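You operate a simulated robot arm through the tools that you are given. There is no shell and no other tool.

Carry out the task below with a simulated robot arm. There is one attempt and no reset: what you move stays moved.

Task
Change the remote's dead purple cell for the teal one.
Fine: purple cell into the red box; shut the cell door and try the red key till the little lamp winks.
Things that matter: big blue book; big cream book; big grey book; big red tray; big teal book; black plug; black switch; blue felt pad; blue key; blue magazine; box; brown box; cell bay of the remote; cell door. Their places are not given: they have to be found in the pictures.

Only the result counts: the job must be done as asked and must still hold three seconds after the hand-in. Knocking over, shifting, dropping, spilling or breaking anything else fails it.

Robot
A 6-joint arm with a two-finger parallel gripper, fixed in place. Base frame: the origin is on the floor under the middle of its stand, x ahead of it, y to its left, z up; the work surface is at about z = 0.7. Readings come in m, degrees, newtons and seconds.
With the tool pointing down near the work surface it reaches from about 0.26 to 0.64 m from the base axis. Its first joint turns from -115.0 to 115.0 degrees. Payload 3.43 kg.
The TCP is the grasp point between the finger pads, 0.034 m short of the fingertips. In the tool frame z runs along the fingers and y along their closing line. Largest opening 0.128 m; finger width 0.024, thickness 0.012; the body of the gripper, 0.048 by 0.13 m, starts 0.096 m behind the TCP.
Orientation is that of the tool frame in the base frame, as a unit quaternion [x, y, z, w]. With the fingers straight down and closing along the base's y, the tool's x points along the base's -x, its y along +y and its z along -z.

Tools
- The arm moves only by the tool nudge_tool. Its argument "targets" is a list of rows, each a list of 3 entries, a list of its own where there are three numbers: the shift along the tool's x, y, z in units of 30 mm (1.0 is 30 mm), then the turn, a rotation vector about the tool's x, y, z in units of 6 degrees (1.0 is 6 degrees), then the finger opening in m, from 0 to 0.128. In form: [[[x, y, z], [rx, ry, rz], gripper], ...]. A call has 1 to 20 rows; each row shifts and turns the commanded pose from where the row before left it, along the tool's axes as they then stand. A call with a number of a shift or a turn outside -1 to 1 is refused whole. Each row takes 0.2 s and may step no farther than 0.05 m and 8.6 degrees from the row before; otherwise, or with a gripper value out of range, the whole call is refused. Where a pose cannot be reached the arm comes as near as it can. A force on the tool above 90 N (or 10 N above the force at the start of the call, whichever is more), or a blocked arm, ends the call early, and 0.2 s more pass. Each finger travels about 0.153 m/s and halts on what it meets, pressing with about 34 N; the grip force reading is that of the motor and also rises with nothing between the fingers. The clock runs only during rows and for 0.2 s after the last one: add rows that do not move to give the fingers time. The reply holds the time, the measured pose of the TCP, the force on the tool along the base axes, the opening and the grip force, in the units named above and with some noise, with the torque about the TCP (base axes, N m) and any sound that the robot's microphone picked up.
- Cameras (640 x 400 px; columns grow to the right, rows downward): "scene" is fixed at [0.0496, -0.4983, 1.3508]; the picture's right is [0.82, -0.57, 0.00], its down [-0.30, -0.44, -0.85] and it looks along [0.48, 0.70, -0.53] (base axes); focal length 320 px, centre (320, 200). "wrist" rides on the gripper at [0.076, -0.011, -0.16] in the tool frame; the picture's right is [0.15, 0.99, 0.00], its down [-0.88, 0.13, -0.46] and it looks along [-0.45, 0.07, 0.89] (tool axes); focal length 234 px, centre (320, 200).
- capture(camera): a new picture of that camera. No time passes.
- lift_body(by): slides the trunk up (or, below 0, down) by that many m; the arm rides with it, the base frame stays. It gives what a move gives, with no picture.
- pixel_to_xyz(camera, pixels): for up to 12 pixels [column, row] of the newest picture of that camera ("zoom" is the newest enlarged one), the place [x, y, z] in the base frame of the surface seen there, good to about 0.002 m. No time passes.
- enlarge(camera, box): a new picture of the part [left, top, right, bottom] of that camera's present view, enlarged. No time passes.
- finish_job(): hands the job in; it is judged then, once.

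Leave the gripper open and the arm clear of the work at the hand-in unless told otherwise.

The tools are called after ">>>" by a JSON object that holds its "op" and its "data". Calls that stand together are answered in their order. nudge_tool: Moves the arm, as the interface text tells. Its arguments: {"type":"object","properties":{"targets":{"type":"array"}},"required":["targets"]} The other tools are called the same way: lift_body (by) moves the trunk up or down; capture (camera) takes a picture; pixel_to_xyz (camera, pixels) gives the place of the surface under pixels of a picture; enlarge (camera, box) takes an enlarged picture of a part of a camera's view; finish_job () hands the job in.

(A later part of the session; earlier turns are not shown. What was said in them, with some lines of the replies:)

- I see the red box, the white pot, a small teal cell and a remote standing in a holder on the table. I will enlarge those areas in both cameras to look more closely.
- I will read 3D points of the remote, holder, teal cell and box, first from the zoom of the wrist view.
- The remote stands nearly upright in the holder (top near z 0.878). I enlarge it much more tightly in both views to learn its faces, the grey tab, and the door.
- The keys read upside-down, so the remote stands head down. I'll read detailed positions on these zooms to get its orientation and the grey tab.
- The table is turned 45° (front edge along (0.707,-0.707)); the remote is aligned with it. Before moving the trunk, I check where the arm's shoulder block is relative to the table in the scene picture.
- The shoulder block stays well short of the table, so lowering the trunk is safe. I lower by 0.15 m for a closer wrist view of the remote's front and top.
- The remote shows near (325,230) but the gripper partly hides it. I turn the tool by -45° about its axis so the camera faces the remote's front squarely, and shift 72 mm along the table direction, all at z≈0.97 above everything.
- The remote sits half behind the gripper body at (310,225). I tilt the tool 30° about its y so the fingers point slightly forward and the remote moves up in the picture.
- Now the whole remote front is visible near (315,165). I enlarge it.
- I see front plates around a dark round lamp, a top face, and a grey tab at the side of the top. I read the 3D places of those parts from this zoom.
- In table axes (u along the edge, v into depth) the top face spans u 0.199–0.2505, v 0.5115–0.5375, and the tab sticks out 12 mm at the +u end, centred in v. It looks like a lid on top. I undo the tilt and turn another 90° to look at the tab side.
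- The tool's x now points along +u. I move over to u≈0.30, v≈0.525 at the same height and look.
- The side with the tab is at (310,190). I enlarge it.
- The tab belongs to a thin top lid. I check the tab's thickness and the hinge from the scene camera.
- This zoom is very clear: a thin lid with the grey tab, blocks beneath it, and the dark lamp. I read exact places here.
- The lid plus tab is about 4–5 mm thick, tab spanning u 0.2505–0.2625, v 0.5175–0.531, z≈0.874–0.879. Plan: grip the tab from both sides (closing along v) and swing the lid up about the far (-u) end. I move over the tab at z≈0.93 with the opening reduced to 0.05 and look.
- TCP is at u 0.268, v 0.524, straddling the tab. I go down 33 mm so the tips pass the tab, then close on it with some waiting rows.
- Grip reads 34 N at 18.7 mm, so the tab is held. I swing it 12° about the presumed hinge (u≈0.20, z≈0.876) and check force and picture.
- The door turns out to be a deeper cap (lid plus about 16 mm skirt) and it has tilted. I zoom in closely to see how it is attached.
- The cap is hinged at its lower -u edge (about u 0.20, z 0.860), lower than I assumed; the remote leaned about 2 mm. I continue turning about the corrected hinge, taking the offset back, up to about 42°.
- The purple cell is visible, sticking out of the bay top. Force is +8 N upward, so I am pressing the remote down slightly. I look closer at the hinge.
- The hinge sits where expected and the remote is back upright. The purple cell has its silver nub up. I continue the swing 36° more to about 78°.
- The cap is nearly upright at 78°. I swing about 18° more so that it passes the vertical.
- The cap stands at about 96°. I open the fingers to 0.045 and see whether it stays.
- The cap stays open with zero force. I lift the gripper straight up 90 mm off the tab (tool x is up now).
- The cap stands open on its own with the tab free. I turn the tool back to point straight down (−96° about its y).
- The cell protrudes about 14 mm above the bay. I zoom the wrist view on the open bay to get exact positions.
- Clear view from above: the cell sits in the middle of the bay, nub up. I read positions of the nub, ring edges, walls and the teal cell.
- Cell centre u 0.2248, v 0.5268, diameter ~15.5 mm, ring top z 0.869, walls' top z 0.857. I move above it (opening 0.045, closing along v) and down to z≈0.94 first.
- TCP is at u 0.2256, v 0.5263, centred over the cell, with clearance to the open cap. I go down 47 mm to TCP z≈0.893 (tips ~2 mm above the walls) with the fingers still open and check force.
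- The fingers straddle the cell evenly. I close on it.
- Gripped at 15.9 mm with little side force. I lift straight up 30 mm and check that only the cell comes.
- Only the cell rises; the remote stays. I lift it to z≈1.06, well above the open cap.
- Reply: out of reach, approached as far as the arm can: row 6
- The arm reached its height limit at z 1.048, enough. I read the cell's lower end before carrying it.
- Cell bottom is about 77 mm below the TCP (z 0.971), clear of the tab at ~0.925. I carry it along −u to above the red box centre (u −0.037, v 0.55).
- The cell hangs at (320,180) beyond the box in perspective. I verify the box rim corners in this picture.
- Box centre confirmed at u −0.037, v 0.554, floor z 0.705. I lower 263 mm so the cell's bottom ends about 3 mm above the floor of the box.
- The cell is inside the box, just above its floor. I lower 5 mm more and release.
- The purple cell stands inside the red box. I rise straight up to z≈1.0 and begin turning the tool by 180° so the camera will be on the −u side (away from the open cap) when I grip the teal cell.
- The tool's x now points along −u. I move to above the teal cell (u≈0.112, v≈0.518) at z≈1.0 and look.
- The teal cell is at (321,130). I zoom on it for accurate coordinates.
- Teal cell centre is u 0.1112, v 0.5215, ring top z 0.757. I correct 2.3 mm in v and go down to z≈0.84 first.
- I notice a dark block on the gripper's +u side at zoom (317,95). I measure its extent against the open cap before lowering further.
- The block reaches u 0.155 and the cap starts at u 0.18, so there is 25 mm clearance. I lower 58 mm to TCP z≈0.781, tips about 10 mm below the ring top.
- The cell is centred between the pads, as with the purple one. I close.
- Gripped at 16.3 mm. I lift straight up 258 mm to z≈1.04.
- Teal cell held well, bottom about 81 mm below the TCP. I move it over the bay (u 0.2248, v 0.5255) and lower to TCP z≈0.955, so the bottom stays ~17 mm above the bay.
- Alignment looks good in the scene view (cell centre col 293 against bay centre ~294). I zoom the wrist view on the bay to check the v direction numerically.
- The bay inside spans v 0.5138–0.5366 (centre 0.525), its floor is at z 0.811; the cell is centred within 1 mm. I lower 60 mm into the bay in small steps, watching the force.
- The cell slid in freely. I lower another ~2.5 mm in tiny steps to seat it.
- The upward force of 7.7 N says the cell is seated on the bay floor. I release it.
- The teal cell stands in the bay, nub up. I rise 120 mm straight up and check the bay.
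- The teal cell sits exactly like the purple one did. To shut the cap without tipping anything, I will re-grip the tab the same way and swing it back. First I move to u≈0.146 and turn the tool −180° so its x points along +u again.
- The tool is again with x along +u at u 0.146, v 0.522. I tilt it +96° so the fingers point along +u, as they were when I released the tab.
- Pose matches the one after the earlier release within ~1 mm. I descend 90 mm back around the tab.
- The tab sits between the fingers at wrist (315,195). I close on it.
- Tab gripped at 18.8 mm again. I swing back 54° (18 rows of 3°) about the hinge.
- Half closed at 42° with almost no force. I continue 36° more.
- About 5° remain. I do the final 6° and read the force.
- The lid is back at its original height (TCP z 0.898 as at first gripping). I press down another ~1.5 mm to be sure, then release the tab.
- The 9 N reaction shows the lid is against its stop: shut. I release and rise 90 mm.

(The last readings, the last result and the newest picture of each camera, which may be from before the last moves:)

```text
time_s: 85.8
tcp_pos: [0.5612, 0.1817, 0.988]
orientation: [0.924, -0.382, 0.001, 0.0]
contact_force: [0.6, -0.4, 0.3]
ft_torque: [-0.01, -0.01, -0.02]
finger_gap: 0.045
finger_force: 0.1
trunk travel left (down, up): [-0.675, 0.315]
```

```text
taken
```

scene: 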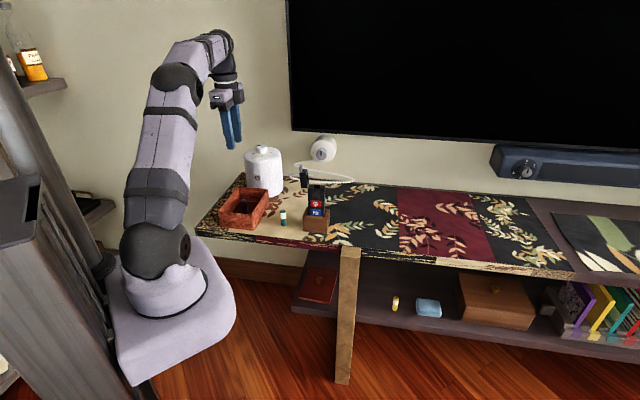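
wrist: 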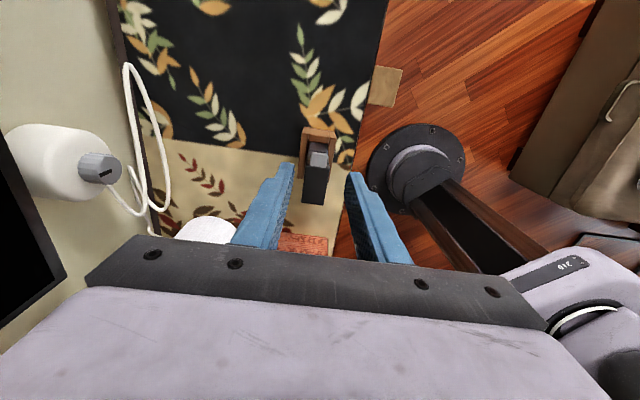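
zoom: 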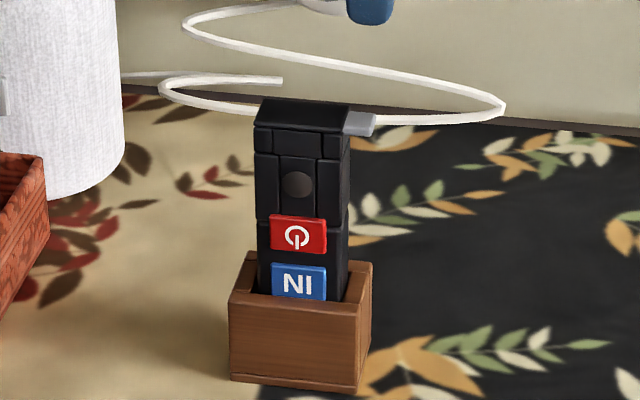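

The lid is shut. Now the red key: I'll squeeze remote front-to-back with one finger on the key, so no net push acts on it. I measure the key, lamp and neighbour key in the zoom first.

>>> {"op": "enlarge", "data": {"camera": "scene", "box": [302, 185, 337, 220]}}

>>> {"op": "pixel_to_xyz", "data": {"camera": "zoom", "pixels": [[190, 180], [310, 180], [250, 145], [250, 210], [250, 180], [190, 255], [310, 260], [250, 245], [250, 65], [170, 100], [350, 100], [175, 250]]}}

```text
11.43 times, centred on (320, 202) of scene
```

zoom: 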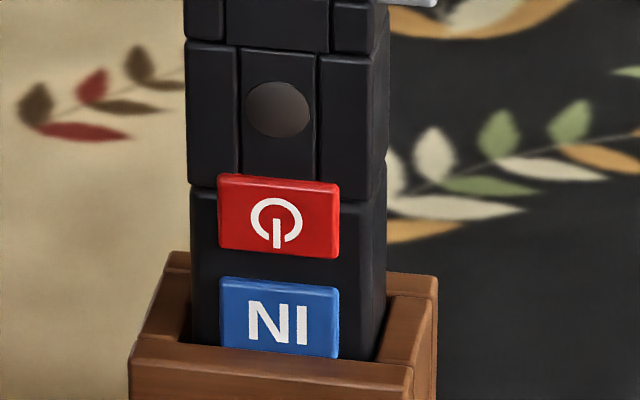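

```text
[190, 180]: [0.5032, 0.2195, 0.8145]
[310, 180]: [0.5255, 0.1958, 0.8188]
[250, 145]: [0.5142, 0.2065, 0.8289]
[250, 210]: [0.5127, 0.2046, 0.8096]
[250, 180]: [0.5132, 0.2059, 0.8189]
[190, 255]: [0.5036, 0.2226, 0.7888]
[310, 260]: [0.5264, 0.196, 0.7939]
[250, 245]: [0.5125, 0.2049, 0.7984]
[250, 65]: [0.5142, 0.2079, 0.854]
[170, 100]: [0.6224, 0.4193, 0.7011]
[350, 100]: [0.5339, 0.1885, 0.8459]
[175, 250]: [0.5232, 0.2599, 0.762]
```

I sample exactly on the red key face, the blue key's top edge, lamp, and body around.

>>> {"op": "pixel_to_xyz", "data": {"camera": "zoom", "pixels": [[278, 222], [225, 200], [333, 205], [225, 243], [333, 252], [280, 180], [280, 290], [280, 303], [278, 110], [210, 230], [360, 230], [280, 265]]}}

```text
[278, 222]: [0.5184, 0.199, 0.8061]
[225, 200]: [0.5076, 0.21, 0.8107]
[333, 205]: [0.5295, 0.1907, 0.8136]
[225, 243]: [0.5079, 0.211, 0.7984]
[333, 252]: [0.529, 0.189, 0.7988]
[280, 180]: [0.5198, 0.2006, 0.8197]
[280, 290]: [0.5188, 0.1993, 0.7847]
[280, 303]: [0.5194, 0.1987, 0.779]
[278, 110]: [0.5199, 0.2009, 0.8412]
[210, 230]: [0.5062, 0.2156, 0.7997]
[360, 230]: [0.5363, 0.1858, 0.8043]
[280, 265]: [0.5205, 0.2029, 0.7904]
```

The red key spans u 0.2085–0.2415, z 0.797–0.817, face v 0.508; the blue key's top is at z 0.787; the lamp is at u 0.2256. I place the fingers at u≈0.208 (so the lamp stays visible), v 0.5245, opening 0.07, and go down to TCP z≈0.83 (tips 0.796).

>>> {"op": "nudge_tool", "data": {"targets": [[[-0.7, 0.03, 0], [0, 0, 0], 0.07], [[-0.7, 0, 0], [0, 0, 0], 0.07], [[-0.61, 0, 0], [0, 0, 0], 0.07], [[0, 0, 0.8], [0, 0, 0], 0.07], [[0, 0, 0.8], [0, 0, 0], 0.07], [[0, 0, 0.8], [0, 0, 0], 0.07], [[0, 0, 0], [0, 0, 0], 0.07], [[0, 0, 0], [0, 0, 0], 0.07]]}}

>>> {"op": "capture", "data": {"camera": "wrist"}}

>>> {"op": "enlarge", "data": {"camera": "scene", "box": [295, 150, 345, 225]}}

```text
time_s: 87.5
tcp_pos: [0.5175, 0.2213, 0.9147]
orientation: [0.924, -0.382, -0.001, -0.001]
contact_force: [0.9, -1.1, 0.2]
ft_torque: [0.01, 0.01, 0.01]
finger_gap: 0.0699
finger_force: 0.0
trunk travel left (down, up): [-0.675, 0.315]
```

```text
taken
```

wrist: 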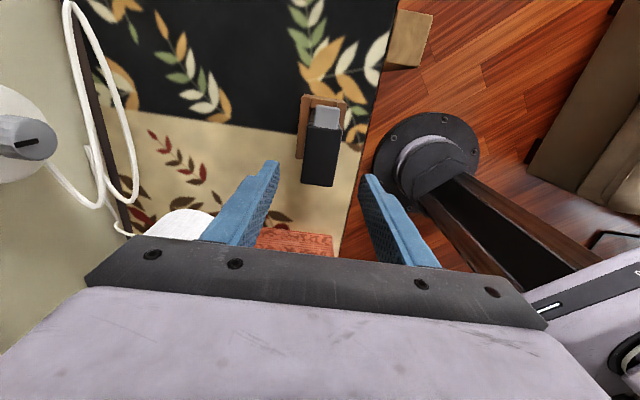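

```text
5.33 times, centred on (320, 188) of scene
```

zoom: 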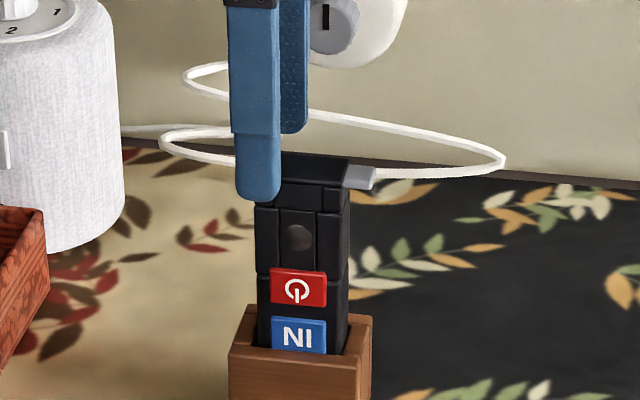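

Fingers straddle the remote evenly (pads at 272 and 370, remote centre ~321). I go down 86 mm to key height.

>>> {"op": "nudge_tool", "data": {"targets": [[[0, 0, 0.7], [0, 0, 0], 0.07], [[0, 0, 0.7], [0, 0, 0], 0.07], [[0, 0, 0.7], [0, 0, 0], 0.07], [[0, 0, 0.74], [0, 0, 0], 0.07], [[0, 0, 0], [0, 0, 0], 0.07], [[0, 0, 0], [0, 0, 0], 0.07]]}}

>>> {"op": "enlarge", "data": {"camera": "wrist", "box": [250, 110, 390, 230]}}

>>> {"op": "enlarge", "data": {"camera": "scene", "box": [295, 165, 345, 225]}}

```text
time_s: 89.0
tcp_pos: [0.5172, 0.2216, 0.8289]
orientation: [0.924, -0.383, 0.0, 0.0]
contact_force: [0.0, 0.1, 0.3]
ft_torque: [0.0, 0.01, 0.05]
finger_gap: 0.0701
finger_force: 0.0
trunk travel left (down, up): [-0.675, 0.315]
```

```text
3.33 times, centred on (320, 170) of wrist
```

zoom: 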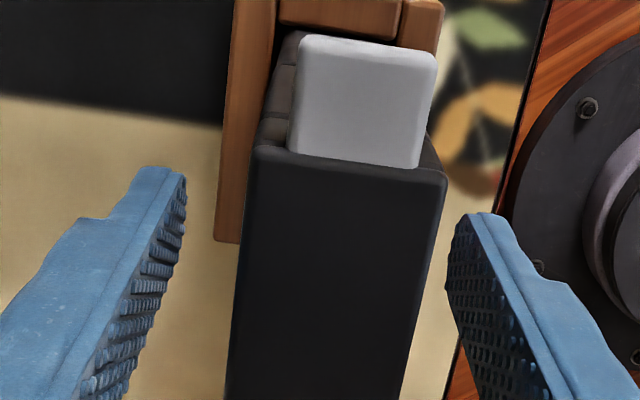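

```text
6.67 times, centred on (320, 195) of scene
```

zoom: 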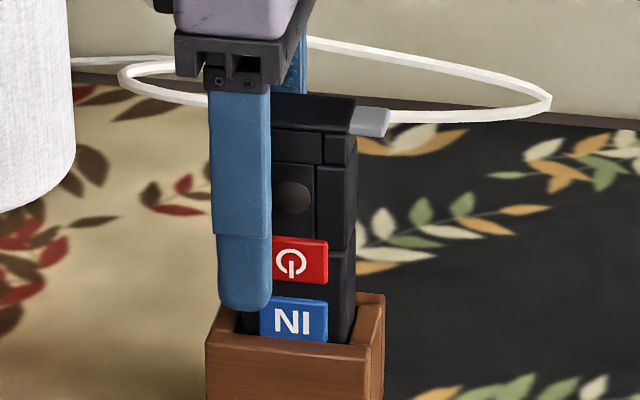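

The lamp remains visible at zoom (293,197) and the finger covers only the key's left part. From the image geometry the fingers are centred on key-face/back. I close gradually to 0.030 and watch for contact.

>>> {"op": "nudge_tool", "data": {"targets": [[[0, 0, 0], [0, 0, 0], 0.05], [[0, 0, 0], [0, 0, 0], 0.04], [[0, 0, 0], [0, 0, 0], 0.036], [[0, 0, 0], [0, 0, 0], 0.033], [[0, 0, 0], [0, 0, 0], 0.031], [[0, 0, 0], [0, 0, 0], 0.03]]}}

>>> {"op": "enlarge", "data": {"camera": "scene", "box": [295, 165, 345, 225]}}

```text
time_s: 90.3
tcp_pos: [0.517, 0.2219, 0.8297]
orientation: [0.924, -0.382, 0.001, 0.0]
contact_force: [0.4, 0.6, 0.3]
ft_torque: [-0.01, 0.0, -0.04]
finger_gap: 0.031
finger_force: 0.3
trunk travel left (down, up): [-0.675, 0.315]
heard: click
```

```text
6.67 times, centred on (320, 195) of scene
```

zoom: 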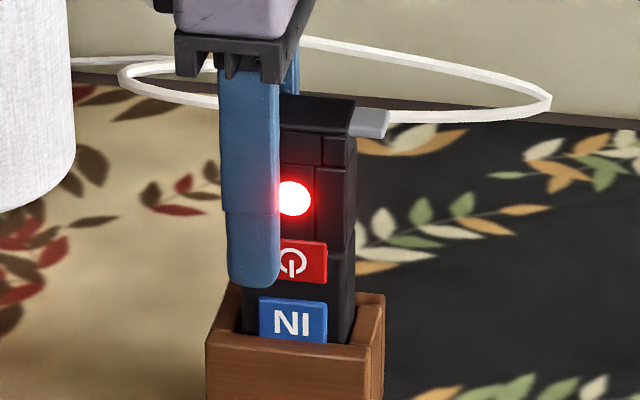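

A click was heard and the lamp glows red: the key works. I open the fingers gently and watch the lamp.

>>> {"op": "nudge_tool", "data": {"targets": [[[0, 0, 0], [0, 0, 0], 0.036], [[0, 0, 0], [0, 0, 0], 0.05], [[0, 0, 0], [0, 0, 0], 0.07], [[0, 0, 0], [0, 0, 0], 0.07]]}}

>>> {"op": "enlarge", "data": {"camera": "scene", "box": [295, 165, 345, 225]}}

```text
time_s: 91.3
tcp_pos: [0.518, 0.2218, 0.8293]
orientation: [0.924, -0.383, -0.001, 0.0]
contact_force: [0.1, -0.3, -0.1]
ft_torque: [-0.02, 0.01, 0.01]
finger_gap: 0.0701
finger_force: 0.0
trunk travel left (down, up): [-0.675, 0.315]
```

```text
6.67 times, centred on (320, 195) of scene
```

zoom: 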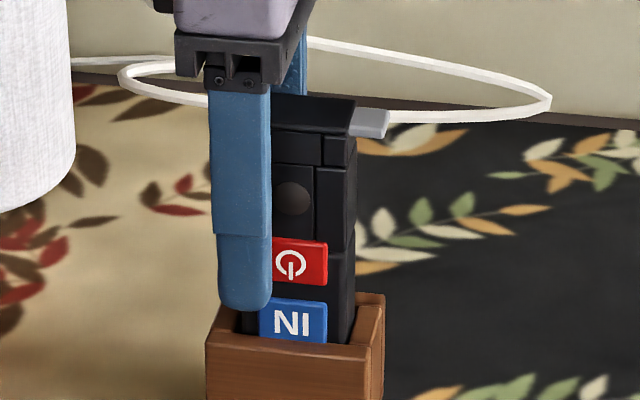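

The lamp winked during the press and is dark again now. I rise straight up with the fingers open.

>>> {"op": "nudge_tool", "data": {"targets": [[[0, 0, -0.5], [0, 0, 0], 0.07], [[0, 0, -0.8], [0, 0, 0], 0.07], [[0, 0, -0.8], [0, 0, 0], 0.07], [[0, 0, -0.9], [0, 0, 0], 0.07], [[0, 0, -0.9], [0, 0, 0], 0.07], [[0, 0, -0.9], [0, 0, 0], 0.07], [[0, 0, -0.9], [0, 0, 0], 0.07], [[0, 0, -0.9], [0, 0, 0], 0.1], [[0, 0, 0], [0, 0, 0], 0.12]]}}

>>> {"op": "capture", "data": {"camera": "scene"}}

>>> {"op": "enlarge", "data": {"camera": "scene", "box": [210, 140, 350, 250]}}

```text
time_s: 93.3
tcp_pos: [0.5174, 0.2216, 1.0281]
orientation: [0.924, -0.383, -0.001, -0.001]
contact_force: [0.3, 0.6, 0.0]
ft_torque: [0.0, 0.0, 0.0]
finger_gap: 0.1202
finger_force: 0.0
trunk travel left (down, up): [-0.675, 0.315]
```

```text
taken
```

scene: 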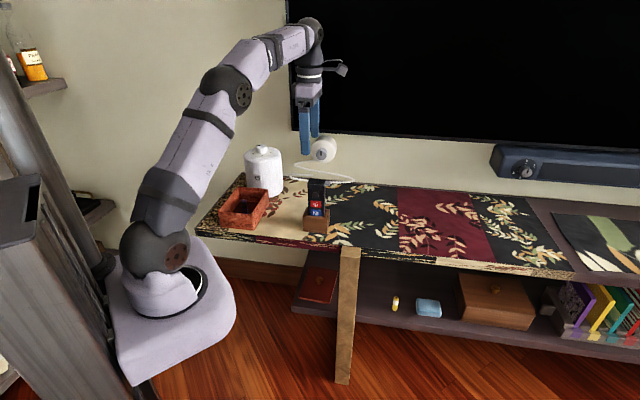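

```text
3.64 times, centred on (280, 195) of scene
```

zoom: 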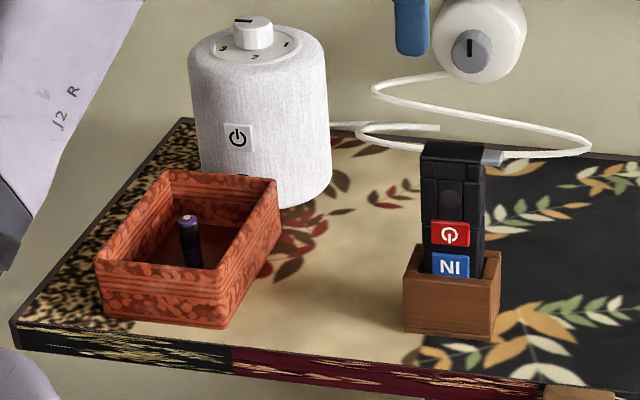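

Everything is in place: the purple cell is in the red box and the remote is in its holder. I check the lid's seam once more before handing in.

>>> {"op": "enlarge", "data": {"camera": "scene", "box": [302, 172, 337, 200]}}

>>> {"op": "pixel_to_xyz", "data": {"camera": "zoom", "pixels": [[200, 120], [360, 130], [450, 145], [260, 160], [260, 300]]}}

```text
14.29 times, centred on (320, 186) of scene
```

zoom: 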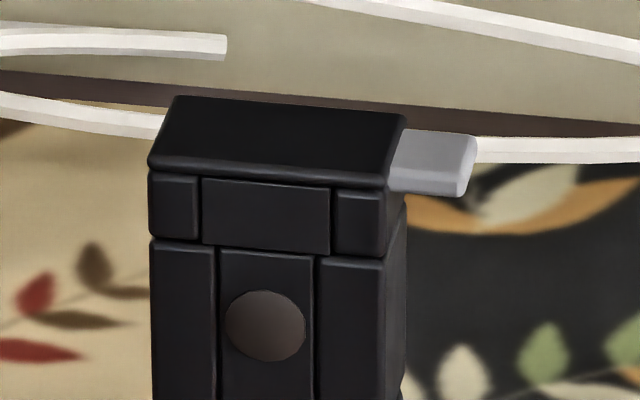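

```text
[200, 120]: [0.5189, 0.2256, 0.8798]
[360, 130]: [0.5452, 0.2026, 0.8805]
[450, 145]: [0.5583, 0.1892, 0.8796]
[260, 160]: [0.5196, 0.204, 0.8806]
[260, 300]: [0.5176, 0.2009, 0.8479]
```

The lid is flat and shut (z≈0.880 at both ends, as at the start). The lamp winked when I pressed the red key, the gripper is open, and the arm is clear. I hand in.

>>> {"op": "finish_job", "data": {}}

```text
The job is handed in.
```

The remote now has the teal cell in it, and the red key works. The little lamp lit up, with a click, on the first press and went dark when I let go.

- **Purple cell:** it is standing upright in the red box.
- **Teal cell:** it sits in the bay the same way up as the purple one did, at the same height.
- **Cell door:** it is shut flat, at the same height as at the start.
- **Everything else:** the remote is still upright in its holder. In the last pictures I saw nothing else on the table moved or knocked over.

The gripper is open and the arm is clear above the table. I have handed the job in but have had no verdict back.
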